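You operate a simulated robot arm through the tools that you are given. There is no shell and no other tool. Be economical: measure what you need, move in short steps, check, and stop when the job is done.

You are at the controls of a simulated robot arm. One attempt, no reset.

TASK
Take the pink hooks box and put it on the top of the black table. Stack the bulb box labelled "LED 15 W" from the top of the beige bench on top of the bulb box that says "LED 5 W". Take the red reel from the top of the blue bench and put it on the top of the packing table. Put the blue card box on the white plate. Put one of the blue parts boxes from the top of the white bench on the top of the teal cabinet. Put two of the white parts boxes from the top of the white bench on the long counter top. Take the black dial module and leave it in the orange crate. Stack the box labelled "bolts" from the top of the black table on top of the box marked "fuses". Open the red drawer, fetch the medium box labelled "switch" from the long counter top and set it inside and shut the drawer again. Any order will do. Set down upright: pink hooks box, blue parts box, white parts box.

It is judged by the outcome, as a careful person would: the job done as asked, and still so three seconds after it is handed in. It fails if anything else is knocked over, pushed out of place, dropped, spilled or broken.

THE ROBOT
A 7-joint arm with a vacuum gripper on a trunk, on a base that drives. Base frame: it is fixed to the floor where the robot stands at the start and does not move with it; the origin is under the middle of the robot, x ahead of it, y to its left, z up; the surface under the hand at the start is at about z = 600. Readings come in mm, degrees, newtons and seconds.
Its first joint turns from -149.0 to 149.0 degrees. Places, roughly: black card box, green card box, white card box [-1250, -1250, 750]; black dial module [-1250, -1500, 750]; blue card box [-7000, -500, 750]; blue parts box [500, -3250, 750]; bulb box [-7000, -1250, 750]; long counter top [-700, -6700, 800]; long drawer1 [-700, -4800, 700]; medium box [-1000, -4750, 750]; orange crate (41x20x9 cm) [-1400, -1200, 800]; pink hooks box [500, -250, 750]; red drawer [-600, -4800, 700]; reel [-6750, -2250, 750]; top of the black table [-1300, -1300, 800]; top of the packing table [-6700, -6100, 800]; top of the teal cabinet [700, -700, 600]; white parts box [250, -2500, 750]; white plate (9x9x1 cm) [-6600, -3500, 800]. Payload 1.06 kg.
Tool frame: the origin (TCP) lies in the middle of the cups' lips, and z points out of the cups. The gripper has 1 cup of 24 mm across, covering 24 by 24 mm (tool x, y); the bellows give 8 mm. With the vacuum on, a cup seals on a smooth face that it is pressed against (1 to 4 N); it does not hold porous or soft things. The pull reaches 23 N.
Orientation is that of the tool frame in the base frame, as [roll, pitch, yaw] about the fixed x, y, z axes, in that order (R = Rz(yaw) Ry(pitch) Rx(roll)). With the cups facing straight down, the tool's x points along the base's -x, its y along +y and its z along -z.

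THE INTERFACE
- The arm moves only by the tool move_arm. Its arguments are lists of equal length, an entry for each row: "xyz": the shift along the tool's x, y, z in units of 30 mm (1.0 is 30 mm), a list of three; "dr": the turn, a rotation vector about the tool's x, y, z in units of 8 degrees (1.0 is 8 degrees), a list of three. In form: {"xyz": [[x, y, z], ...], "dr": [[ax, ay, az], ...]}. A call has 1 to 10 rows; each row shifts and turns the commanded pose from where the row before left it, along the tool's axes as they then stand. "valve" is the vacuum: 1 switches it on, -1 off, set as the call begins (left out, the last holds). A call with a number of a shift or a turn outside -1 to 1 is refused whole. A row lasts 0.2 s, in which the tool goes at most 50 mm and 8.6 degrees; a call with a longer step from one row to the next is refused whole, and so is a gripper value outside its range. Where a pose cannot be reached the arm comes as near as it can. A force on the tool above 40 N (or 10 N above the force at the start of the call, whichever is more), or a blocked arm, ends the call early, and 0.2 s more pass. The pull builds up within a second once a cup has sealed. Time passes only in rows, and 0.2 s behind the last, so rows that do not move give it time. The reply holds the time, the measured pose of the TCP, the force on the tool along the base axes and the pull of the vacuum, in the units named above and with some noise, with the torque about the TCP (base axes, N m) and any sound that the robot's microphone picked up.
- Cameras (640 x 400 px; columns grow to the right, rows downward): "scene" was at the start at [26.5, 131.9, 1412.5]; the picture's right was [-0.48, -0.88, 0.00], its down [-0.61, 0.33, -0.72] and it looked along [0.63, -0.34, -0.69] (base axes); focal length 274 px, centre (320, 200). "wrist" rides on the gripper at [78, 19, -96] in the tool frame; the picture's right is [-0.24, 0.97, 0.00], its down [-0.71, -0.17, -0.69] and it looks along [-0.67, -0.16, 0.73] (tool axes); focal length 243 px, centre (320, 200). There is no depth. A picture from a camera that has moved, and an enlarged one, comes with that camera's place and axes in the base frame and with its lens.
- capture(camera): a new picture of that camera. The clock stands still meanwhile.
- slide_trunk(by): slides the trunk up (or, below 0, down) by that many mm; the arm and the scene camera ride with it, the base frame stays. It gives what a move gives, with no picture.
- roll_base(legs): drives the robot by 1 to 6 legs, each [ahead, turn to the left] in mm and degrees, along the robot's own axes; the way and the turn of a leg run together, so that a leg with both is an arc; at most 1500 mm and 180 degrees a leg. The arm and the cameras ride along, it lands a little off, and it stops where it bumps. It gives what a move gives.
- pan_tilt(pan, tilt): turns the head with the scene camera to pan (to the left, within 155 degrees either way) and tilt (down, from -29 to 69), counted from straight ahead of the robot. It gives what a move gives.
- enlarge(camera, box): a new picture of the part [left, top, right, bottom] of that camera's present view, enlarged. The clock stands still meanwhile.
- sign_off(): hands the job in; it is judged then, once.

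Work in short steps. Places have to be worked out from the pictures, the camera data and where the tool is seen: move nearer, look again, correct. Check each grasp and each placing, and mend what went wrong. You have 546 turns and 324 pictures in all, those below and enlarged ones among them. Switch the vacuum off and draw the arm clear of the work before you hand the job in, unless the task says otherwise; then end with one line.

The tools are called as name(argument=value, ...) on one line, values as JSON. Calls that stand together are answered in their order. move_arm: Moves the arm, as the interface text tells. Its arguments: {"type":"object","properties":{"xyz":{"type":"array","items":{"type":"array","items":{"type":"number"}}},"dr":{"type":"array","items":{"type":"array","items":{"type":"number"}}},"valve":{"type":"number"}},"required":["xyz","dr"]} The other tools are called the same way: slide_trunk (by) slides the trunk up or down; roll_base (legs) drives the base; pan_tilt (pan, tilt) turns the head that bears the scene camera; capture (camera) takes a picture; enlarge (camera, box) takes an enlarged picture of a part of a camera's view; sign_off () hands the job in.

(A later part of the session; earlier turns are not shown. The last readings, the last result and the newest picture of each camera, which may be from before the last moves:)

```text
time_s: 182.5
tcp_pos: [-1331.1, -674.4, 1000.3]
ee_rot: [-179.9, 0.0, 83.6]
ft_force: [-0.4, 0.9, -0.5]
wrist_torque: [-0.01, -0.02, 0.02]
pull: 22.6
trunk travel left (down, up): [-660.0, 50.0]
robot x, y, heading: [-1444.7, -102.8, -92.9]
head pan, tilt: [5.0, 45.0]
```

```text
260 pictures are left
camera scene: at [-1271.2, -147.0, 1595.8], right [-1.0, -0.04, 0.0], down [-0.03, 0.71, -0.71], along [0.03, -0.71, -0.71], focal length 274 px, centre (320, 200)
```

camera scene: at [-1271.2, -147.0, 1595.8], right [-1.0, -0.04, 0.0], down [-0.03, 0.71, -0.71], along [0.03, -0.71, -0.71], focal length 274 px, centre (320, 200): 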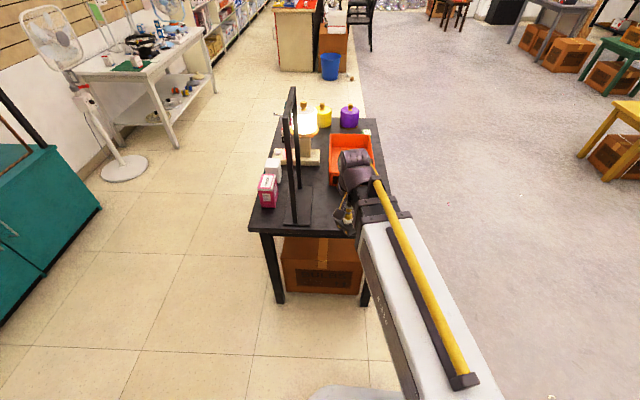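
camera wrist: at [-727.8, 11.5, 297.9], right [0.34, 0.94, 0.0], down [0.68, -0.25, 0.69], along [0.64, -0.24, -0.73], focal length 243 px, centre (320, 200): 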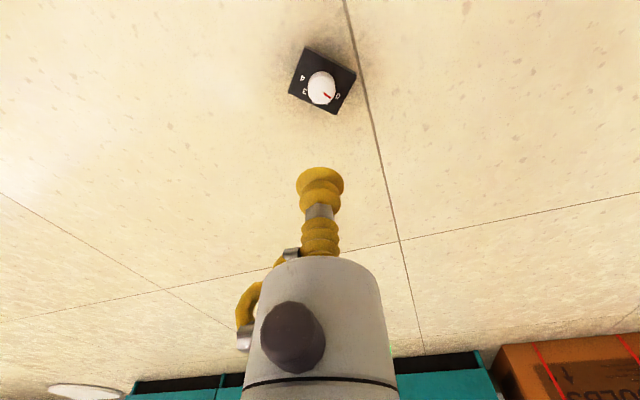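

I move forward 240 mm in short legs.

roll_base(legs=[[60, 0], [60, 0], [60, 0], [60, 0]])

move_arm(xyz=[[-0.5, -0.3, 0], [-0.9, -0.3, 0], [-0.9, -0.3, 0], [-0.9, -0.3, 0], [-0.9, 0, 0], [-0.5, 0, 0], [0, 0, 0]], dr=[[0, 0, 0], [0, 0, 0], [0, 0, 0], [0, 0, 0], [0, 0, 0], [0, 0, 0], [0, 0, 0]])

capture(camera="wrist")

capture(camera="scene")

```text
time_s: 185.2
tcp_pos: [-1342.3, -914.7, 1001.7]
ee_rot: [-179.8, 0.0, 83.6]
ft_force: [0.5, -0.1, -0.4]
wrist_torque: [0.01, -0.01, 0.03]
pull: 23.4
trunk travel left (down, up): [-660.0, 50.0]
robot x, y, heading: [-1460.5, -347.7, -92.9]
head pan, tilt: [5.0, 45.0]
```

```text
time_s: 186.8
tcp_pos: [-1395.0, -1047.2, 1000.5]
ee_rot: [-179.9, 0.0, 83.6]
ft_force: [-1.4, -0.4, -0.6]
wrist_torque: [0.0, -0.02, 0.01]
pull: 23.0
trunk travel left (down, up): [-660.0, 50.0]
robot x, y, heading: [-1455.6, -344.0, -92.6]
head pan, tilt: [5.0, 45.0]
```

```text
259 pictures are left
camera wrist: at [-1365.8, -972.7, 1096.3], right [0.94, -0.34, 0.0], down [-0.25, -0.68, 0.69], along [-0.24, -0.64, -0.73], focal length 243 px, centre (320, 200)
```

wrist: 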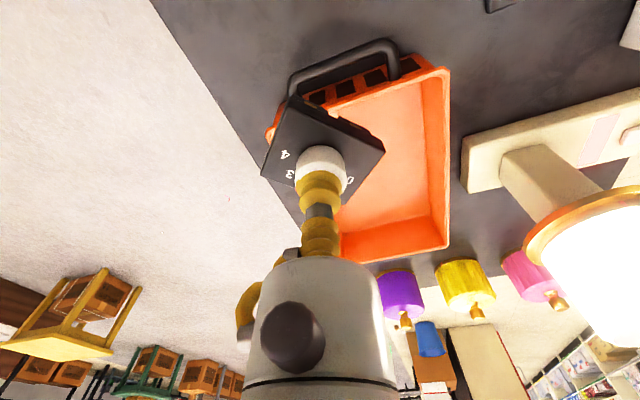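

```text
258 pictures are left
camera scene: at [-1283.1, -387.8, 1595.8], right [-1.0, -0.04, 0.0], down [-0.03, 0.71, -0.71], along [0.03, -0.71, -0.71], focal length 274 px, centre (320, 200)
```

scene: 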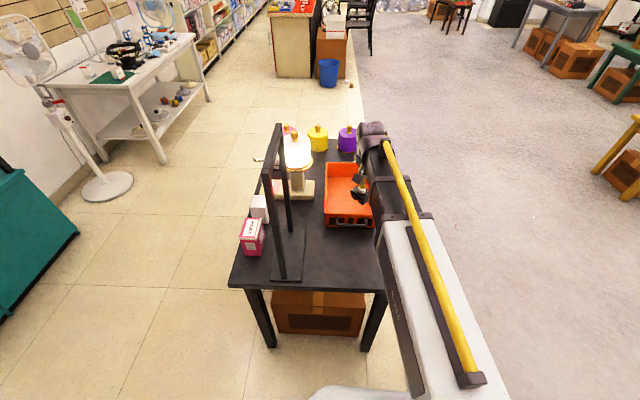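

The crate's opening spans x −1466…−1280, y −1365…−1070. I move over (-1373,-1158).

move_arm(xyz=[[-0.5, 0.3, 0], [-0.9, 0.4, 0], [-0.9, 0.4, 0], [-0.9, 0.05, 0], [-0.4, 0, 0], [0, 0, 0.4], [0, 0, 0.8], [0, 0, 0.8], [0, 0, 0]], dr=[[0, 0, 0], [0, 0, 0], [0, 0, 0], [0, 0, 0], [0, 0, 0], [0, 0, 0], [0, 0, 0], [0, 0, 0], [0, 0, 0]])

capture(camera="wrist")

```text
time_s: 188.8
tcp_pos: [-1371.8, -1159.4, 941.6]
ee_rot: [-179.9, -0.1, 83.6]
ft_force: [0.3, 0.4, -0.9]
wrist_torque: [0.0, 0.03, 0.01]
pull: 22.8
trunk travel left (down, up): [-660.0, 50.0]
robot x, y, heading: [-1450.4, -342.3, -92.5]
head pan, tilt: [5.0, 45.0]
```

```text
257 pictures are left
camera wrist: at [-1343.4, -1084.3, 1037.2], right [0.94, -0.34, 0.0], down [-0.25, -0.68, 0.69], along [-0.24, -0.64, -0.73], focal length 243 px, centre (320, 200)
```

wrist: 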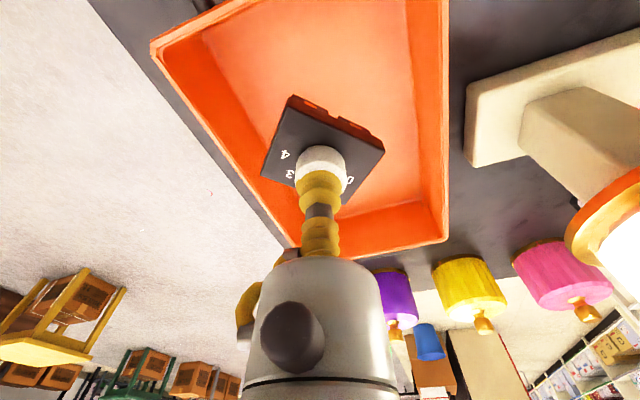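

Over the crate. I lower into it.

move_arm(xyz=[[0, 0, 0.5], [0, 0, 0.9], [0, 0, 0.9], [0, 0, 0.9], [0, 0, 0.6], [0, 0, 0]], dr=[[0, 0, 0], [0, 0, 0], [0, 0, 0], [0, 0, 0], [0, 0, 0], [0, 0, 0]])

move_arm(xyz=[[0, 0, 0.13], [0, 0, 0.13], [0, 0, 0]], dr=[[0, 0, 0], [0, 0, 0], [0, 0, 0]])

```text
time_s: 190.2
tcp_pos: [-1374.3, -1158.4, 828.0]
ee_rot: [-179.9, 0.1, 83.7]
ft_force: [0.1, -0.7, -0.7]
wrist_torque: [0.01, -0.01, -0.02]
pull: 23.0
trunk travel left (down, up): [-660.0, 50.0]
robot x, y, heading: [-1458.3, -347.1, -92.9]
head pan, tilt: [5.0, 45.0]
```

```text
time_s: 191.0
tcp_pos: [-1373.1, -1159.3, 819.5]
ee_rot: [-179.9, 0.0, 83.6]
ft_force: [0.0, 0.8, -1.0]
wrist_torque: [0.0, -0.02, 0.0]
pull: 22.3
trunk travel left (down, up): [-660.0, 50.0]
robot x, y, heading: [-1456.3, -342.9, -92.8]
head pan, tilt: [5.0, 45.0]
```

move_arm(xyz=[[0, 0, 0.1], [0, 0, 0.1], [0, 0, 0]], dr=[[0, 0, 0], [0, 0, 0], [0, 0, 0]])

move_arm(xyz=[[0, 0, 0.1], [0, 0, 0]], dr=[[0, 0, 0], [0, 0, 0]])

```text
time_s: 191.8
tcp_pos: [-1371.9, -1158.0, 812.3]
ee_rot: [-179.9, -0.1, 83.6]
ft_force: [0.7, -0.2, -0.4]
wrist_torque: [-0.06, 0.0, -0.01]
pull: 22.6
trunk travel left (down, up): [-660.0, 50.0]
robot x, y, heading: [-1458.9, -345.9, -92.8]
head pan, tilt: [5.0, 45.0]
```

```text
time_s: 192.4
tcp_pos: [-1373.1, -1158.4, 810.9]
ee_rot: [-179.9, 0.0, 83.5]
ft_force: [-0.2, 0.0, -0.7]
wrist_torque: [0.02, 0.0, -0.02]
pull: 23.2
trunk travel left (down, up): [-660.0, 50.0]
robot x, y, heading: [-1457.4, -347.2, -92.8]
head pan, tilt: [5.0, 45.0]
```

move_arm(xyz=[[0, 0, 0.1], [0, 0, 0]], dr=[[0, 0, 0], [0, 0, 0]])

move_arm(xyz=[[0, 0, 0.05], [0, 0, 0]], dr=[[0, 0, 0], [0, 0, 0]])

```text
time_s: 193.0
tcp_pos: [-1373.0, -1158.6, 809.1]
ee_rot: [-179.9, 0.1, 83.5]
ft_force: [-1.5, -3.7, 16.5]
wrist_torque: [0.02, -0.13, 0.0]
pull: 23.2
trunk travel left (down, up): [-660.0, 50.0]
robot x, y, heading: [-1457.5, -347.3, -92.6]
head pan, tilt: [5.0, 45.0]
```

```text
time_s: 193.6
tcp_pos: [-1373.2, -1159.3, 806.7]
ee_rot: [-180.0, 0.1, 83.6]
ft_force: [-1.3, -4.9, 13.9]
wrist_torque: [0.04, -0.11, 0.03]
pull: 23.3
trunk travel left (down, up): [-660.0, 50.0]
robot x, y, heading: [-1459.4, -343.9, -93.0]
head pan, tilt: [5.0, 45.0]
```

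Contact with the crate floor. I release and rise.

move_arm(xyz=[[0, 0, -0.05], [0, 0, 0], [0, 0, 0], [0, 0, 0], [0, 0, -0.1], [0, 0, -0.5], [0, 0, -1], [0, 0, -1], [0, 0, -1], [0, 0, -1]], dr=[[0, 0, 0], [0, 0, 0], [0, 0, 0], [0, 0, 0], [0, 0, 0], [0, 0, 0], [0, 0, 0], [0, 0, 0], [0, 0, 0], [0, 0, 0]], valve=-1)

capture(camera="wrist")

```text
time_s: 195.8
tcp_pos: [-1371.9, -1160.6, 945.5]
ee_rot: [-179.9, 0.0, 83.6]
ft_force: [0.3, 0.1, 0.0]
wrist_torque: [-0.02, -0.01, 0.01]
pull: 0.0
trunk travel left (down, up): [-660.0, 50.0]
robot x, y, heading: [-1459.3, -344.0, -92.7]
head pan, tilt: [5.0, 45.0]
```

```text
256 pictures are left
camera wrist: at [-1343.7, -1084.9, 1041.8], right [0.94, -0.34, 0.0], down [-0.25, -0.68, 0.69], along [-0.24, -0.64, -0.73], focal length 243 px, centre (320, 200)
```

wrist: 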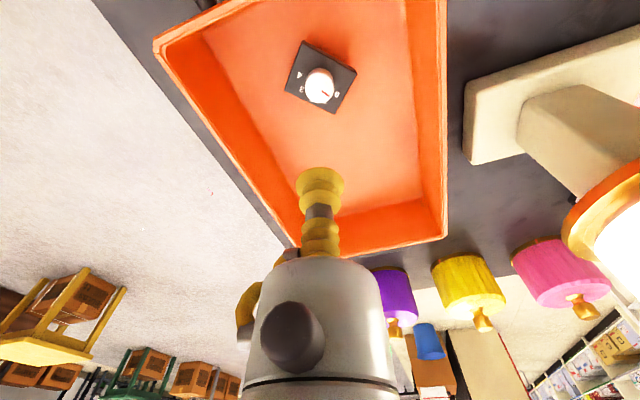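

The module rests in the crate. Next the white bench: I retract, back off, and drive down the aisle to face it.

move_arm(xyz=[[1, 0, -0.5], [1, 0, -0.5], [1, 0, -0.5], [1, 0, -0.5], [1, 0, 0], [1, 0, 0], [1, 0, 0], [1, 0, 0], [0.7, 0, 0]], dr=[[0, 0, 0], [0, 0, 0], [0, 0, 0], [0, 0, 0], [0, 0, 0], [0, 0, 0], [0, 0, 0], [0, 0, 0], [0, 0, 0]])

roll_base(legs=[[-180, 0], [0, 93], [1090, 0], [0, -90], [1400, 0]])

pan_tilt(pan=40, tilt=25)

capture(camera="scene")

```text
time_s: 197.8
tcp_pos: [-1343.8, -898.9, 1006.0]
ee_rot: [-179.8, 0.0, 83.5]
ft_force: [0.1, 0.4, 0.4]
wrist_torque: [0.02, -0.05, 0.01]
pull: 0.0
trunk travel left (down, up): [-660.0, 50.0]
robot x, y, heading: [-1457.8, -343.5, -93.0]
head pan, tilt: [5.0, 45.0]
```

```text
time_s: 218.8
tcp_pos: [-280.5, -2141.0, 1006.2]
ee_rot: [-179.9, -0.1, 84.1]
ft_force: [-0.4, 0.4, 0.2]
wrist_torque: [-0.02, 0.0, 0.02]
pull: 0.0
trunk travel left (down, up): [-660.0, 50.0]
robot x, y, heading: [-400.3, -1589.5, -92.2]
head pan, tilt: [5.0, 45.0]
```

```text
time_s: 219.8
tcp_pos: [-281.3, -2140.6, 1007.2]
ee_rot: [-179.9, 0.0, 84.1]
ft_force: [0.7, -0.2, -0.1]
wrist_torque: [0.03, -0.03, -0.02]
pull: 0.0
trunk travel left (down, up): [-660.0, 50.0]
robot x, y, heading: [-405.6, -1588.7, -92.2]
head pan, tilt: [40.0, 25.0]
```

```text
255 pictures are left
camera scene: at [-173.5, -1619.4, 1626.4], right [-0.79, -0.61, 0.0], down [-0.26, 0.34, -0.91], along [0.55, -0.72, -0.42], focal length 274 px, centre (320, 200)
```

scene: 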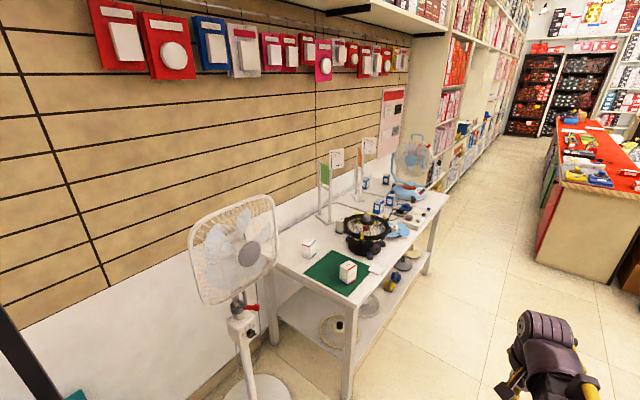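

enlarge(camera="scene", box=[270, 140, 450, 310])

```text
2.35 times, centred on (360, 225) of scene
camera zoom: at [-173.5, -1619.4, 1626.4], right [-0.79, -0.61, 0.0], down [-0.26, 0.34, -0.91], along [0.55, -0.72, -0.42], focal length 646 px, centre (226, 141)
```

zoom: 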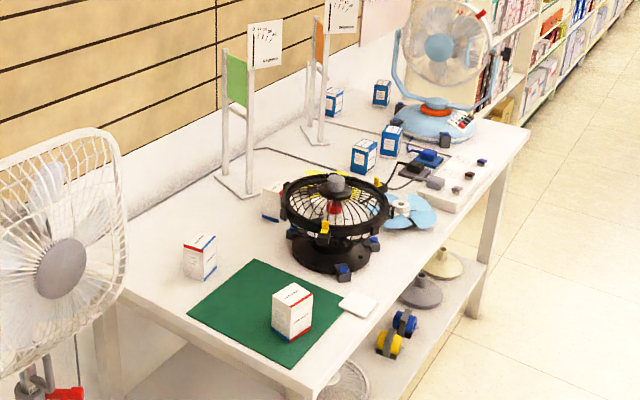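

I take a blue parts box first (it goes back north). I drive to about (-460,-3190), face the bench, and approach.

roll_base(legs=[[800, 0], [800, 0], [0, 92], [120, 0]])

pan_tilt(pan=0, tilt=45)

capture(camera="scene")

capture(camera="wrist")

```text
time_s: 232.9
tcp_pos: [207.6, -3097.3, 1006.2]
ee_rot: [-179.8, 0.1, 174.8]
ft_force: [0.0, 0.6, -0.9]
wrist_torque: [-0.03, -0.02, 0.01]
pull: 0.0
trunk travel left (down, up): [-660.0, 50.0]
robot x, y, heading: [-342.5, -3223.3, -1.9]
head pan, tilt: [40.0, 25.0]
```

```text
time_s: 233.9
tcp_pos: [207.7, -3097.2, 1006.3]
ee_rot: [-179.8, 0.0, 174.8]
ft_force: [0.0, -0.1, 0.0]
wrist_torque: [0.03, 0.03, 0.03]
pull: 0.1
trunk travel left (down, up): [-660.0, 50.0]
robot x, y, heading: [-345.7, -3221.0, -1.6]
head pan, tilt: [0.0, 45.0]
```

```text
253 pictures are left
camera scene: at [-305.0, -3053.4, 1595.9], right [-0.03, -1.0, 0.0], down [-0.71, 0.02, -0.71], along [0.71, -0.02, -0.71], focal length 274 px, centre (320, 200)
```

scene: 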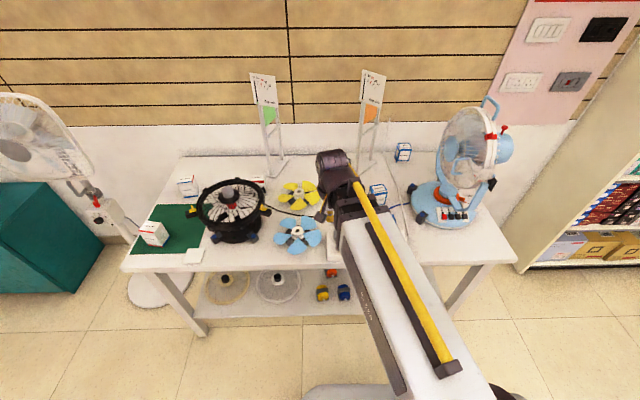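

```text
252 pictures are left
camera wrist: at [132.4, -3071.1, 1102.2], right [0.32, 0.95, 0.0], down [0.69, -0.23, 0.69], along [0.65, -0.22, -0.73], focal length 243 px, centre (320, 200)
```

wrist: 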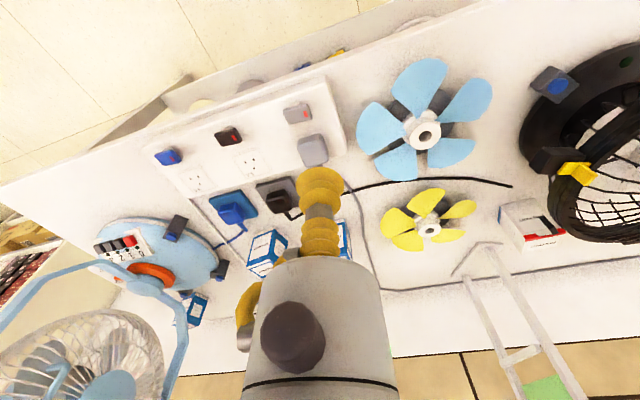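

enlarge(camera="wrist", box=[180, 170, 370, 300])

enlarge(camera="scene", box=[310, 130, 430, 240])

```text
3.08 times, centred on (275, 235) of wrist
camera zoom: at [132.4, -3071.1, 1102.2], right [0.32, 0.95, 0.0], down [0.69, -0.23, 0.69], along [0.65, -0.22, -0.73], focal length 746 px, centre (458, 92)
```

zoom: 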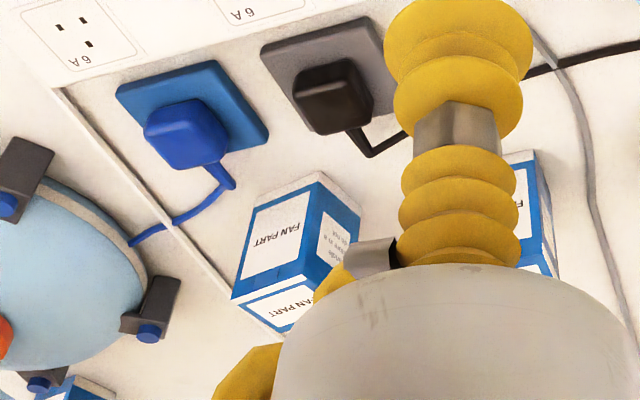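

```text
3.64 times, centred on (370, 185) of scene
camera zoom: at [-305.0, -3053.4, 1595.9], right [-0.03, -1.0, 0.0], down [-0.71, 0.02, -0.71], along [0.71, -0.02, -0.71], focal length 998 px, centre (138, 254)
```

zoom: 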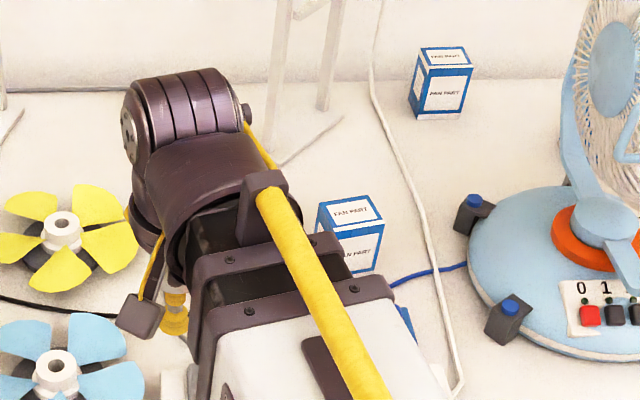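

move_arm(xyz=[[-0.9, -1, 0], [-0.9, -1, 0], [-1, -1, 0], [-1, -1, 0], [-1, -0.4, 0], [-1, 0, 0], [-0.95, 0, 0], [0, 0, 0]], dr=[[0, 0, 0], [0, 0, 0], [0, 0, 0], [0, 0, 0], [0, 0, 0], [0, 0, 0], [0, 0, 0], [0, 0, 0]])

capture(camera="wrist")

```text
time_s: 235.7
tcp_pos: [398.7, -3244.9, 1005.7]
ee_rot: [-179.9, 0.0, 174.8]
ft_force: [-0.6, -0.2, 0.5]
wrist_torque: [0.0, -0.02, 0.01]
pull: 0.1
trunk travel left (down, up): [-660.0, 50.0]
robot x, y, heading: [-348.6, -3222.2, -1.6]
head pan, tilt: [0.0, 45.0]
```

```text
249 pictures are left
camera wrist: at [322.8, -3219.0, 1101.9], right [0.32, 0.95, 0.0], down [0.69, -0.23, 0.69], along [0.65, -0.22, -0.73], focal length 243 px, centre (320, 200)
```

wrist: 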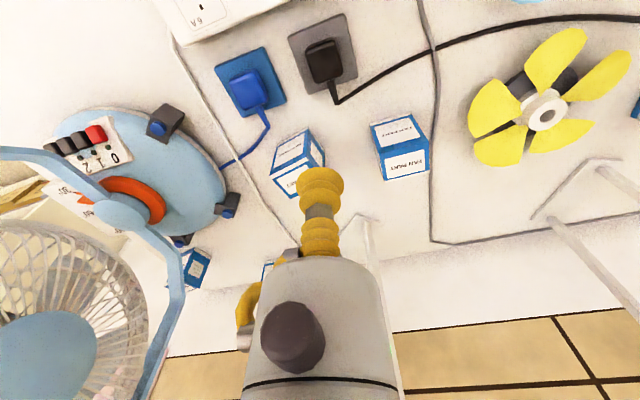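

Box B at (402,150) stands free. I enlarge it.

enlarge(camera="wrist", box=[355, 95, 450, 195])

```text
4.00 times, centred on (402, 145) of wrist
camera zoom: at [322.8, -3219.0, 1101.9], right [0.32, 0.95, 0.0], down [0.69, -0.23, 0.69], along [0.65, -0.22, -0.73], focal length 970 px, centre (-10, 420)
```

zoom: 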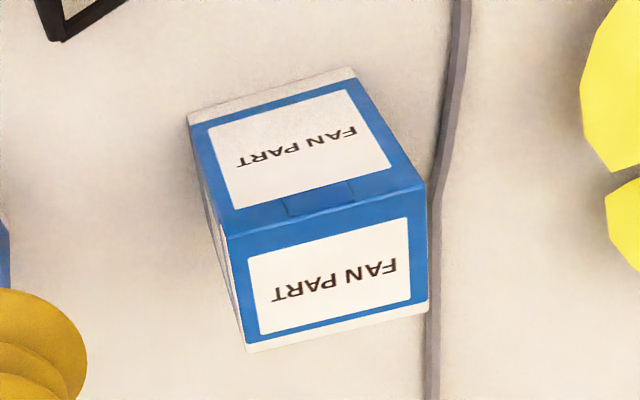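

move_arm(xyz=[[-0.9, 0.9, 0], [-0.9, 0.9, 0], [-0.9, 0.9, 0], [-0.9, 0.15, 0.5], [-0.5, 0, 1], [0, 0, 1], [0, 0, 0]], dr=[[0, 0, 0], [0, 0, 0], [0, 0, 0], [0, 0, 0], [0, 0, 0], [0, 0, 0], [0, 0, 0]])

capture(camera="wrist")

```text
time_s: 237.3
tcp_pos: [526.4, -3172.5, 930.1]
ee_rot: [-179.9, 0.1, 174.8]
ft_force: [0.0, 0.6, 0.7]
wrist_torque: [-0.06, -0.01, 0.0]
pull: 0.1
trunk travel left (down, up): [-660.0, 50.0]
robot x, y, heading: [-343.9, -3222.1, -1.5]
head pan, tilt: [0.0, 45.0]
```

```text
247 pictures are left
camera wrist: at [452.2, -3147.2, 1025.7], right [0.32, 0.95, 0.0], down [0.69, -0.23, 0.69], along [0.65, -0.22, -0.73], focal length 243 px, centre (320, 200)
```

wrist: 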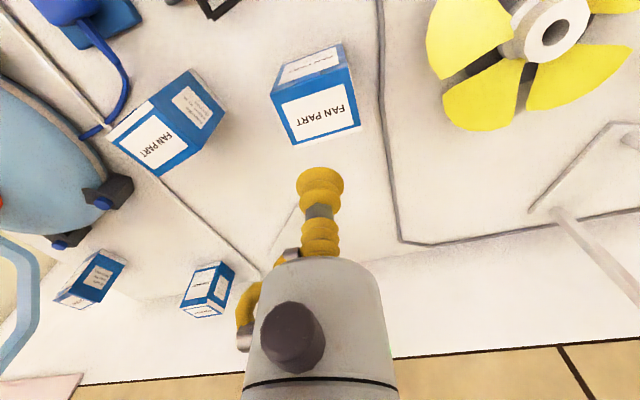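

Box B's top is about (528,-3173), z≈840. I lower to 856 and check.

move_arm(xyz=[[-0.05, -0.03, 0.6], [0, 0, 1], [0, 0, 0.85], [0, 0, 0]], dr=[[0, 0, 0], [0, 0, 0], [0, 0, 0], [0, 0, 0]])

capture(camera="wrist")

```text
time_s: 238.3
tcp_pos: [529.4, -3172.4, 857.2]
ee_rot: [-179.9, 0.0, 174.7]
ft_force: [-0.2, -0.1, -0.1]
wrist_torque: [0.0, -0.01, 0.01]
pull: 0.0
trunk travel left (down, up): [-660.0, 50.0]
robot x, y, heading: [-344.0, -3224.3, -1.6]
head pan, tilt: [0.0, 45.0]
```

```text
246 pictures are left
camera wrist: at [453.8, -3146.9, 952.7], right [0.32, 0.95, 0.0], down [0.69, -0.23, 0.69], along [0.65, -0.22, -0.73], focal length 243 px, centre (320, 200)
```

wrist: 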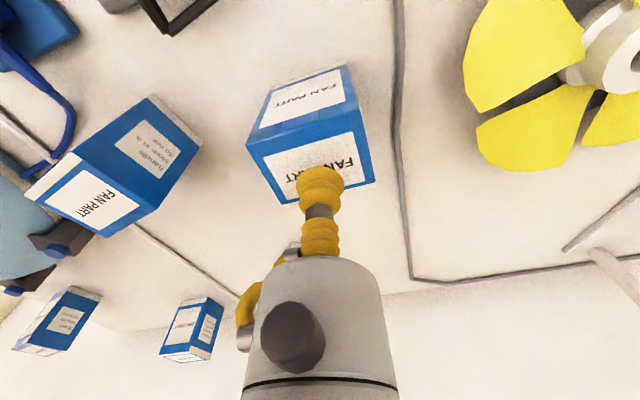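

move_arm(xyz=[[0, -0.05, 0.3], [0, 0, 0.15], [0, 0, 0.1], [0, 0, 0.1], [0, 0, 0], [0, 0, 0], [0, 0, 0]], dr=[[0, 0, 0], [0, 0, 0], [0, 0, 0], [0, 0, 0], [0, 0, 0], [0, 0, 0], [0, 0, 0]], valve=1)

```text
time_s: 239.9
tcp_pos: [529.2, -3174.3, 837.9]
ee_rot: [-179.9, 0.1, 174.7]
ft_force: [5.3, 0.2, 16.3]
wrist_torque: [0.0, -0.02, -0.03]
pull: 22.8
trunk travel left (down, up): [-660.0, 50.0]
robot x, y, heading: [-346.9, -3219.9, -1.3]
head pan, tilt: [0.0, 45.0]
```

Sealed. I lift and retract over the bench edge.

move_arm(xyz=[[0, 0, -0.3], [0, 0, -0.7], [0, 0, -1], [0, 0, -1], [0, 0, -1], [0, 0, -1], [0, 0, -1], [0.5, 0, 0], [1, 0, 0], [1, 0, 0]], dr=[[0, 0, 0], [0, 0, 0], [0, 0, 0], [0, 0, 0], [0, 0, 0], [0, 0, 0], [0, 0, 0], [0, 0, 0], [0, 0, 0], [0, 0, 0]])

move_arm(xyz=[[1, 0, 0], [1, 0, 0], [1, 0, 0], [1, 0, 0], [1, 0, 0], [1, 0, 0], [0.6, 0, 0], [0, 0, 0]], dr=[[0, 0, 0], [0, 0, 0], [0, 0, 0], [0, 0, 0], [0, 0, 0], [0, 0, 0], [0, 0, 0], [0, 0, 0]])

capture(camera="wrist")

```text
time_s: 242.1
tcp_pos: [454.1, -3169.1, 1017.9]
ee_rot: [-179.8, 0.0, 174.8]
ft_force: [-0.1, 0.7, -1.1]
wrist_torque: [0.0, -0.02, -0.01]
pull: 23.2
trunk travel left (down, up): [-660.0, 50.0]
robot x, y, heading: [-345.3, -3225.5, -1.6]
head pan, tilt: [0.0, 45.0]
```

```text
time_s: 243.9
tcp_pos: [257.7, -3152.7, 1019.9]
ee_rot: [-179.9, 0.0, 174.7]
ft_force: [-0.1, 0.1, -0.8]
wrist_torque: [0.01, 0.03, 0.0]
pull: 22.8
trunk travel left (down, up): [-660.0, 50.0]
robot x, y, heading: [-344.1, -3223.6, -1.6]
head pan, tilt: [0.0, 45.0]
```

```text
245 pictures are left
camera wrist: at [181.2, -3126.8, 1115.2], right [0.32, 0.95, 0.0], down [0.69, -0.23, 0.69], along [0.65, -0.22, -0.73], focal length 243 px, centre (320, 200)
```

wrist: 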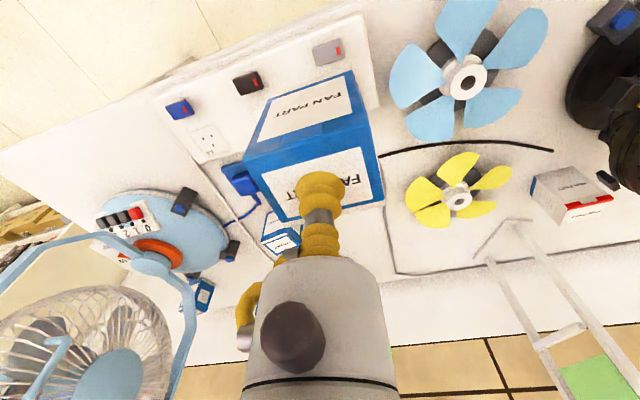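

Held. I drive back to the teal cabinet, to the place where the hooks box stood.

roll_base(legs=[[-100, 0], [0, 91.6], [1480, 0], [1490, 0], [0, -90]])

pan_tilt(pan=0, tilt=40)

capture(camera="scene")

```text
time_s: 266.8
tcp_pos: [150.5, -141.1, 1019.4]
ee_rot: [-179.9, 0.1, 177.1]
ft_force: [1.0, -0.1, 0.1]
wrist_torque: [-0.01, 0.0, -0.02]
pull: 0.0
trunk travel left (down, up): [-660.0, 50.0]
robot x, y, heading: [-451.3, -240.7, 0.7]
head pan, tilt: [0.0, 45.0]
```

```text
time_s: 267.4
tcp_pos: [150.4, -142.3, 1019.0]
ee_rot: [-179.8, 0.0, 177.2]
ft_force: [0.3, 0.3, -0.9]
wrist_torque: [0.0, 0.0, 0.0]
pull: 0.1
trunk travel left (down, up): [-660.0, 50.0]
robot x, y, heading: [-448.0, -238.6, 0.7]
head pan, tilt: [0.0, 40.0]
```

```text
244 pictures are left
camera scene: at [-411.6, -65.3, 1603.1], right [0.01, -1.0, 0.0], down [-0.64, -0.01, -0.77], along [0.77, 0.01, -0.64], focal length 274 px, centre (320, 200)
```

scene: 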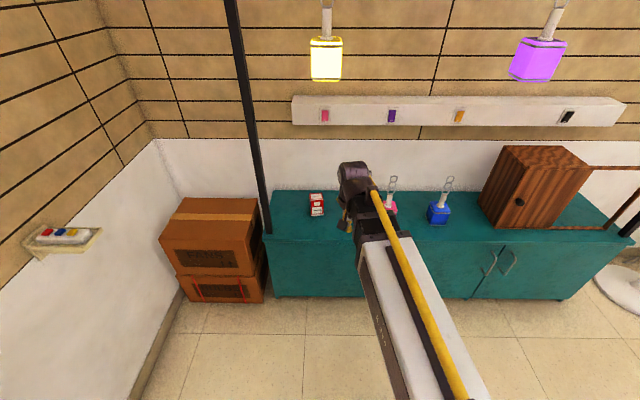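

The blue box was lost on the way too. I look for it along the aisle.

pan_tilt(pan=-90, tilt=35)

capture(camera="scene")

capture(camera="wrist")

```text
time_s: 269.1
tcp_pos: [150.0, -142.6, 1020.2]
ee_rot: [-179.9, 0.0, 177.1]
ft_force: [-0.5, -0.5, -0.6]
wrist_torque: [-0.01, -0.01, -0.01]
pull: 0.0
trunk travel left (down, up): [-660.0, 50.0]
robot x, y, heading: [-450.4, -236.1, 1.0]
head pan, tilt: [-90.0, 35.0]
```

```text
243 pictures are left
camera scene: at [-495.4, -154.5, 1610.7], right [-1.0, -0.01, 0.0], down [-0.01, 0.57, -0.82], along [0.01, -0.82, -0.57], focal length 274 px, centre (320, 200)
```

scene: 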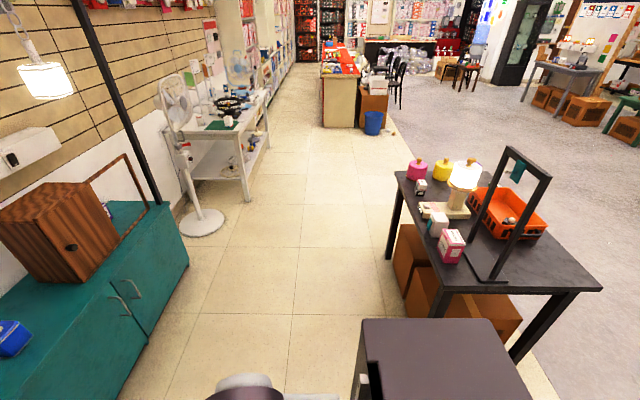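

```text
242 pictures are left
camera wrist: at [73.5, -119.4, 1115.1], right [0.28, 0.96, 0.0], down [0.7, -0.2, 0.69], along [0.66, -0.2, -0.73], focal length 243 px, centre (320, 200)
```

wrist: 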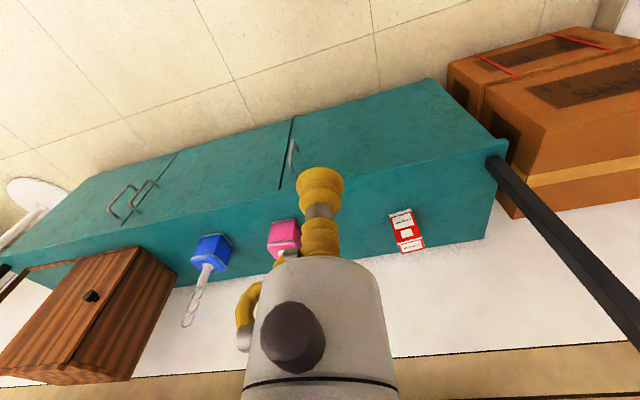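

pan_tilt(pan=80, tilt=50)

capture(camera="scene")

pan_tilt(pan=30, tilt=60)

capture(camera="scene")

```text
time_s: 271.6
tcp_pos: [149.3, -142.0, 1019.6]
ee_rot: [-179.9, 0.0, 177.1]
ft_force: [0.4, 0.1, -1.4]
wrist_torque: [0.02, -0.01, 0.0]
pull: 0.1
trunk travel left (down, up): [-660.0, 50.0]
robot x, y, heading: [-450.2, -240.0, 0.6]
head pan, tilt: [80.0, 50.0]
```

```text
241 pictures are left
camera scene: at [-484.2, 9.6, 1588.9], right [0.99, -0.16, 0.0], down [-0.12, -0.76, -0.64], along [0.1, 0.63, -0.77], focal length 274 px, centre (320, 200)
```

scene: 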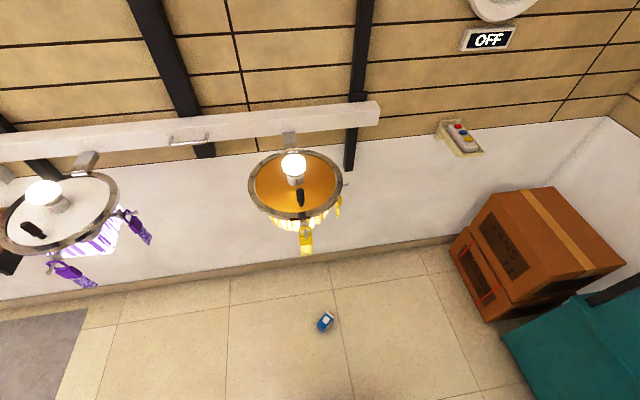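

```text
time_s: 272.8
tcp_pos: [150.0, -141.2, 1019.1]
ee_rot: [180.0, -0.1, 177.1]
ft_force: [-0.5, 0.9, 0.1]
wrist_torque: [0.0, 0.0, 0.02]
pull: 0.1
trunk travel left (down, up): [-660.0, 50.0]
robot x, y, heading: [-449.0, -237.6, 0.6]
head pan, tilt: [30.0, 60.0]
```

```text
240 pictures are left
camera scene: at [-439.3, -32.3, 1576.4], right [0.51, -0.86, 0.0], down [-0.74, -0.44, -0.5], along [0.43, 0.26, -0.87], focal length 274 px, centre (320, 200)
```

scene: 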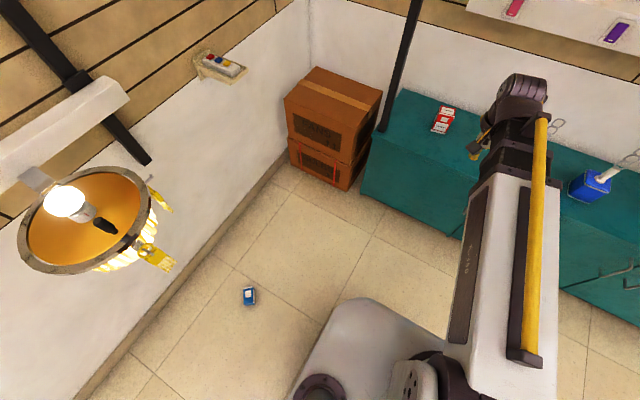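

The blue box lies near (-386,448). I enlarge it to see how it lies.

enlarge(camera="scene", box=[225, 275, 275, 320])

```text
8.89 times, centred on (250, 298) of scene
camera zoom: at [-439.3, -32.3, 1576.4], right [0.51, -0.86, 0.0], down [-0.74, -0.44, -0.5], along [0.43, 0.26, -0.87], focal length 2439 px, centre (942, -667)
```

zoom: 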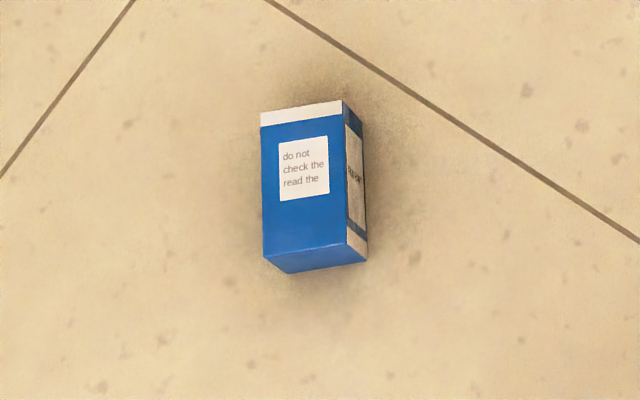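

It lies on its side, top end pointing about +43°. I lower the trunk first (away from the hanging lamps), then turn to face it.

move_arm(xyz=[[0, 0, 0]], dr=[[0, 0, 0]], valve=-1)

slide_trunk(by=-400)

slide_trunk(by=-200)

roll_base(legs=[[0, 84]])

capture(camera="wrist")

```text
time_s: 273.2
tcp_pos: [150.4, -141.5, 1018.2]
ee_rot: [-179.9, 0.0, 177.1]
ft_force: [-0.1, -0.4, 0.4]
wrist_torque: [0.02, 0.0, -0.03]
pull: 0.1
trunk travel left (down, up): [-660.0, 50.0]
robot x, y, heading: [-452.3, -237.4, 0.5]
head pan, tilt: [30.0, 60.0]
```

```text
time_s: 277.1
tcp_pos: [149.6, -142.3, 618.3]
ee_rot: [-179.9, 0.0, 177.1]
ft_force: [0.7, 0.0, -0.3]
wrist_torque: [0.03, 0.01, 0.04]
pull: 0.0
trunk travel left (down, up): [-260.0, 450.0]
robot x, y, heading: [-450.8, -232.4, 0.4]
head pan, tilt: [30.0, 60.0]
```

```text
time_s: 279.2
tcp_pos: [150.5, -141.3, 419.1]
ee_rot: [-179.9, 0.1, 177.0]
ft_force: [0.0, -0.2, -0.1]
wrist_torque: [0.0, 0.0, -0.01]
pull: 0.1
trunk travel left (down, up): [-60.0, 650.0]
robot x, y, heading: [-447.6, -236.6, 0.6]
head pan, tilt: [30.0, 60.0]
```

```text
time_s: 283.2
tcp_pos: [-480.8, 368.2, 419.9]
ee_rot: [-179.9, 0.1, -98.9]
ft_force: [0.1, 0.3, 0.6]
wrist_torque: [0.0, 0.01, 0.03]
pull: 0.0
trunk travel left (down, up): [-60.0, 650.0]
robot x, y, heading: [-450.8, -236.9, 84.8]
head pan, tilt: [30.0, 60.0]
```

```text
238 pictures are left
camera wrist: at [-511.0, 293.1, 515.1], right [-0.92, 0.38, 0.0], down [0.28, 0.67, 0.69], along [0.26, 0.63, -0.73], focal length 243 px, centre (320, 200)
```

wrist: 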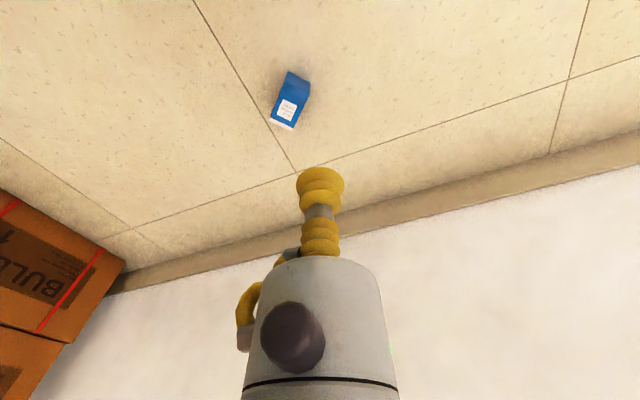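

The box top face is at about (-380,445). I spin the tool so its x axis lines up with the box's top end (so the camera ends up above when I tilt it upright), testing the wrist's range.

move_arm(xyz=[[0, 0, 0], [0, 0, 0], [0, 0, 0], [0, 0, 0], [0, 0, 0], [0, 0, 0], [0, 0, 0], [0, 0, 0], [0, 0, 0], [0, 0, 0]], dr=[[0, 0, -1], [0, 0, -1], [0, 0, -1], [0, 0, -1], [0, 0, -1], [0, 0, -1], [0, 0, -1], [0, 0, -1], [0, 0, -1], [0, 0, -1]])

move_arm(xyz=[[0, 0, 0], [0, 0, 0], [0, 0, 0], [0, 0, 0], [0, 0, 0], [0, 0, 0], [0, 0, 0], [0, 0, 0]], dr=[[0, 0, -1], [0, 0, -1], [0, 0, -1], [0, 0, -1], [0, 0, -1], [0, 0, -1], [0, 0, -1], [0, 0, -0.7]])

```text
time_s: 285.4
tcp_pos: [-480.1, 367.4, 418.3]
ee_rot: [180.0, -0.2, -18.8]
ft_force: [-0.3, -0.4, -0.7]
wrist_torque: [0.02, 0.02, -0.01]
pull: 0.1
trunk travel left (down, up): [-60.0, 650.0]
robot x, y, heading: [-448.7, -237.3, 84.7]
head pan, tilt: [30.0, 60.0]
```

```text
time_s: 287.2
tcp_pos: [-481.1, 368.5, 421.0]
ee_rot: [179.9, -0.1, 42.9]
ft_force: [0.4, 0.4, -0.6]
wrist_torque: [0.01, 0.02, 0.02]
pull: 0.0
trunk travel left (down, up): [-60.0, 650.0]
robot x, y, heading: [-449.4, -237.6, 84.8]
head pan, tilt: [30.0, 60.0]
```

The wrist can do it. I lower the trunk fully and move over the box.

slide_trunk(by=-60)

move_arm(xyz=[[1, 0.1, 0.5], [1, 0.1, 0.5], [1, 0.1, 0.5], [1, 0.1, 0.5], [0.2, 0, 1], [0, 0, 1], [0, 0, 1], [0, 0, 0]], dr=[[0, 0, 0], [0, 0, 0], [0, 0, 0], [0, 0, 0], [0, 0, 0], [0, 0, 0], [0, 0, 0], [0, 0, 0]])

capture(camera="wrist")

```text
time_s: 288.2
tcp_pos: [-480.0, 368.4, 359.5]
ee_rot: [179.9, -0.1, 42.7]
ft_force: [0.9, -0.6, 0.5]
wrist_torque: [-0.01, 0.03, 0.02]
pull: 0.1
trunk travel left (down, up): [0.0, 710.0]
robot x, y, heading: [-449.6, -236.7, 84.6]
head pan, tilt: [30.0, 60.0]
```

```text
time_s: 290.0
tcp_pos: [-379.9, 445.7, 208.2]
ee_rot: [179.8, -0.1, 42.7]
ft_force: [0.0, 0.0, -0.1]
wrist_torque: [0.01, -0.01, 0.05]
pull: 0.2
trunk travel left (down, up): [0.0, 710.0]
robot x, y, heading: [-449.4, -235.1, 84.6]
head pan, tilt: [30.0, 60.0]
```

```text
237 pictures are left
camera wrist: at [-308.7, 484.2, 304.5], right [0.49, -0.87, 0.0], down [-0.64, -0.35, 0.68], along [-0.6, -0.33, -0.73], focal length 243 px, centre (320, 200)
```

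wrist: 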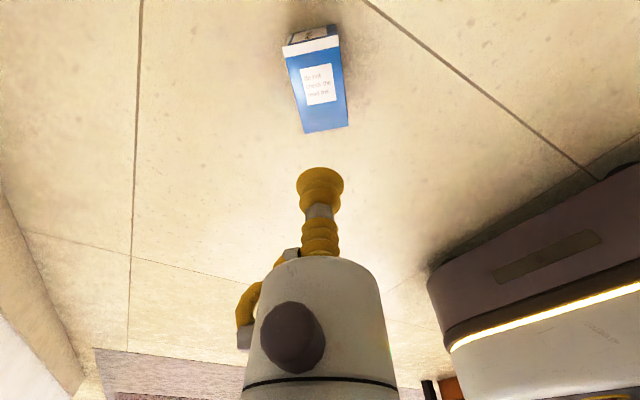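

The label end confirms the top points along tool +x. I centre (shift about −10 mm in tool x), align 2°, and lower.

move_arm(xyz=[[-0.32, -0.05, 0], [0, 0, 1], [0, 0, 1], [0, 0, 1], [0, 0, 1], [0, 0, 0.5], [0, 0, 0]], dr=[[0, 0, 0.25], [0, 0, 0], [0, 0, 0], [0, 0, 0], [0, 0, 0], [0, 0, 0], [0, 0, 0]])

capture(camera="wrist")

```text
time_s: 291.6
tcp_pos: [-386.0, 439.6, 74.8]
ee_rot: [-180.0, -0.1, 40.7]
ft_force: [-0.5, -0.1, -0.4]
wrist_torque: [0.0, 0.0, 0.05]
pull: 0.0
trunk travel left (down, up): [0.0, 710.0]
robot x, y, heading: [-447.6, -234.6, 84.8]
head pan, tilt: [30.0, 60.0]
```

```text
236 pictures are left
camera wrist: at [-313.9, 475.3, 171.0], right [0.46, -0.89, 0.0], down [-0.65, -0.33, 0.68], along [-0.61, -0.31, -0.73], focal length 243 px, centre (320, 200)
```

wrist: 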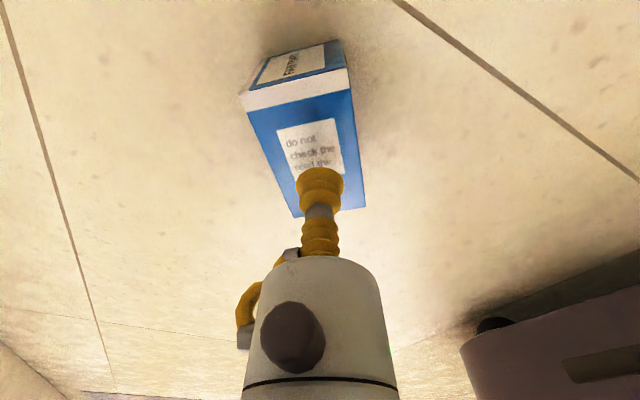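

Well centred. I press gently.

move_arm(xyz=[[-0.05, -0.05, 0.4], [0, 0, 0.25], [0, 0, 0.1], [0, 0, 0.1], [0, 0, 0], [0, 0, 0], [0, 0, 0]], dr=[[0, 0, 0], [0, 0, 0], [0, 0, 0], [0, 0, 0], [0, 0, 0], [0, 0, 0], [0, 0, 0]], valve=1)

```text
time_s: 293.2
tcp_pos: [-390.3, 439.2, 51.8]
ee_rot: [179.9, -0.1, 40.8]
ft_force: [6.1, 2.3, 21.2]
wrist_torque: [-0.02, 0.08, -0.07]
pull: 23.0
trunk travel left (down, up): [0.0, 710.0]
robot x, y, heading: [-448.7, -240.6, 84.4]
head pan, tilt: [30.0, 60.0]
```

Sealed. I lift a little and turn back towards the cabinet in short legs.

move_arm(xyz=[[0, 0, -0.3], [0, 0, -0.6], [0, 0, -0.9], [0, 0, -0.9], [0, 0, -0.9], [0, 0, -0.9], [0, 0, 0]], dr=[[0, 0, 0], [0, 0, 0], [0, 0, 0], [0, 0, 0], [0, 0, 0], [0, 0, 0], [0, 0, 0]])

roll_base(legs=[[0, -15], [0, -15], [0, -15]])

roll_base(legs=[[0, -15], [0, -15], [0, -10]])

capture(camera="wrist")

```text
time_s: 294.8
tcp_pos: [-390.9, 440.7, 183.4]
ee_rot: [180.0, -0.1, 40.7]
ft_force: [0.5, 0.0, -1.0]
wrist_torque: [0.0, -0.03, 0.01]
pull: 22.7
trunk travel left (down, up): [0.0, 710.0]
robot x, y, heading: [-447.9, -236.3, 84.8]
head pan, tilt: [30.0, 60.0]
```

```text
time_s: 297.9
tcp_pos: [71.9, 199.1, 184.5]
ee_rot: [179.9, 0.0, -4.4]
ft_force: [-0.1, 0.5, -0.3]
wrist_torque: [-0.03, -0.01, -0.03]
pull: 22.8
trunk travel left (down, up): [0.0, 710.0]
robot x, y, heading: [-448.4, -237.9, 39.3]
head pan, tilt: [30.0, 60.0]
```

```text
time_s: 300.8
tcp_pos: [232.1, -236.9, 184.7]
ee_rot: [179.9, -0.1, -44.5]
ft_force: [-0.1, -0.4, -0.6]
wrist_torque: [-0.01, -0.02, 0.01]
pull: 23.1
trunk travel left (down, up): [0.0, 710.0]
robot x, y, heading: [-450.7, -241.8, -0.5]
head pan, tilt: [30.0, 60.0]
```

```text
235 pictures are left
camera wrist: at [274.7, -305.6, 280.3], right [-0.85, -0.53, 0.0], down [-0.39, 0.62, 0.68], along [-0.36, 0.58, -0.73], focal length 243 px, centre (320, 200)
```

wrist: 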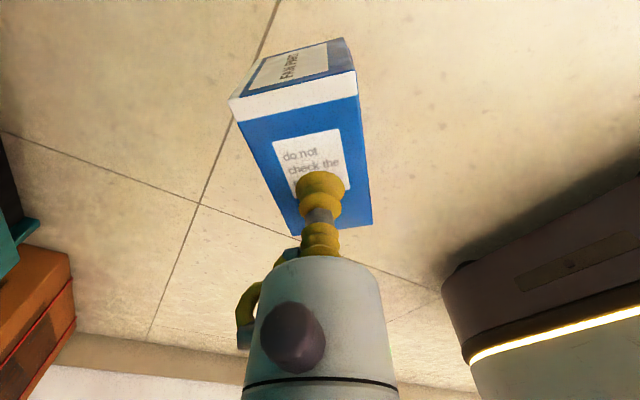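

Held. I rotate the tool the remaining 44.5° so the box top points away from the robot.

move_arm(xyz=[[0, 0, 0], [0, 0, 0], [0, 0, 0], [0, 0, 0], [0, 0, 0], [0, 0, 0], [0, 0, 0]], dr=[[0, 0, -0.5], [0, 0, -1], [0, 0, -1], [0, 0, -1], [0, 0, -1], [0, 0, -1], [0, 0, -0.06]])

slide_trunk(by=350)

```text
time_s: 302.4
tcp_pos: [230.9, -216.9, 184.4]
ee_rot: [179.1, -0.1, -5.1]
ft_force: [-0.8, 1.1, -1.1]
wrist_torque: [0.0, 0.04, -0.01]
pull: 22.9
out of reach, approached as far as the arm can: row 6
trunk travel left (down, up): [0.0, 710.0]
robot x, y, heading: [-448.8, -236.0, -0.3]
head pan, tilt: [30.0, 60.0]
```

```text
time_s: 305.8
tcp_pos: [230.9, -217.4, 533.1]
ee_rot: [179.2, -0.1, -5.3]
ft_force: [0.2, -0.6, -1.0]
wrist_torque: [0.02, 0.03, 0.0]
pull: 23.2
trunk travel left (down, up): [-350.0, 360.0]
robot x, y, heading: [-448.6, -235.9, -0.5]
head pan, tilt: [30.0, 60.0]
```

The wrist stops about 5° short, which is fine. I raise the trunk and tilt the tool forward in 8° rows while moving out.

slide_trunk(by=170)

move_arm(xyz=[[0.5, 0, 0], [0.495, 0, 0.07], [0.48, 0, 0.138], [0.457, 0, 0.203], [0.424, 0, 0.265], [0, 0, 0]], dr=[[0, 0.6, 0], [0, 1, 0], [0, 1, 0], [0, 1, 0], [0, 1, 0], [0, 0, 0]])

capture(camera="wrist")

```text
time_s: 307.7
tcp_pos: [230.3, -216.5, 705.7]
ee_rot: [179.3, -0.1, -5.4]
ft_force: [-0.9, 0.2, -0.3]
wrist_torque: [0.03, 0.0, -0.03]
pull: 22.8
trunk travel left (down, up): [-520.0, 190.0]
robot x, y, heading: [-449.1, -241.2, -0.7]
head pan, tilt: [30.0, 60.0]
```

```text
time_s: 309.1
tcp_pos: [305.4, -223.7, 701.6]
ee_rot: [179.0, -37.1, -4.8]
ft_force: [1.5, 0.7, -1.4]
wrist_torque: [-0.04, 0.02, 0.01]
pull: 22.8
trunk travel left (down, up): [-520.0, 190.0]
robot x, y, heading: [-448.9, -236.3, -0.3]
head pan, tilt: [30.0, 60.0]
```

```text
234 pictures are left
camera wrist: at [310.0, -242.2, 824.9], right [-0.28, -0.95, -0.13], down [-0.96, 0.26, 0.12], along [-0.08, 0.15, -0.98], focal length 243 px, centre (320, 200)
```

wrist: 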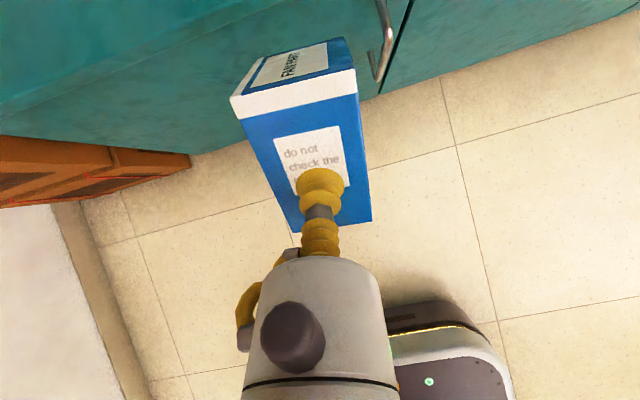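

Tilting works. I continue to horizontal.

move_arm(xyz=[[0.4, 0, 0.3], [0.35, 0, 0.35], [0.3, 0, 0.4], [0.24, 0, 0.44], [0.17, 0, 0.47], [0.1, 0, 0.49], [0.03, 0, 0.3], [0, 0, 0]], dr=[[0, 1, 0], [0, 1, 0], [0, 1, 0], [0, 1, 0], [0, 1, 0], [0, 1, 0], [0, 0.6, 0], [0, 0, 0]])

capture(camera="wrist")

pan_tilt(pan=-15, tilt=40)

capture(camera="scene")

```text
time_s: 310.9
tcp_pos: [383.4, -241.2, 696.4]
ee_rot: [171.0, -78.5, 1.3]
ft_force: [0.3, 0.5, -1.7]
wrist_torque: [0.0, 0.03, 0.0]
pull: 23.0
out of reach, approached as far as the arm can: row 4, 5, 6
trunk travel left (down, up): [-520.0, 190.0]
robot x, y, heading: [-452.0, -234.7, -0.3]
head pan, tilt: [30.0, 60.0]
```

```text
233 pictures are left
camera wrist: at [304.5, -246.9, 793.1], right [-0.18, -0.96, -0.2], down [-0.78, 0.26, -0.56], along [0.6, 0.06, -0.8], focal length 243 px, centre (320, 200)
```

wrist: 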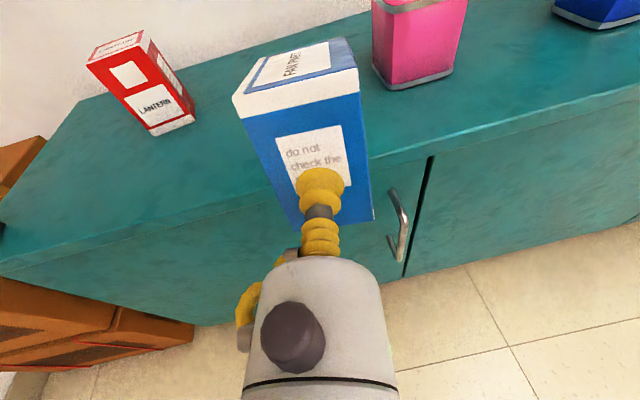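

```text
time_s: 312.0
tcp_pos: [383.0, -240.1, 696.2]
ee_rot: [171.0, -78.5, 1.2]
ft_force: [0.2, -0.6, -1.0]
wrist_torque: [0.0, 0.05, -0.02]
pull: 23.1
trunk travel left (down, up): [-520.0, 190.0]
robot x, y, heading: [-448.6, -239.3, -0.4]
head pan, tilt: [-15.0, 40.0]
```

```text
232 pictures are left
camera scene: at [-411.2, -88.1, 1463.1], right [-0.27, -0.96, 0.0], down [-0.62, 0.17, -0.77], along [0.74, -0.2, -0.64], focal length 274 px, centre (320, 200)
```

scene: 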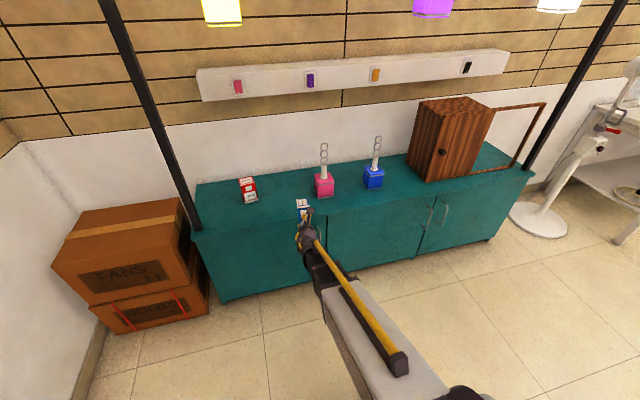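

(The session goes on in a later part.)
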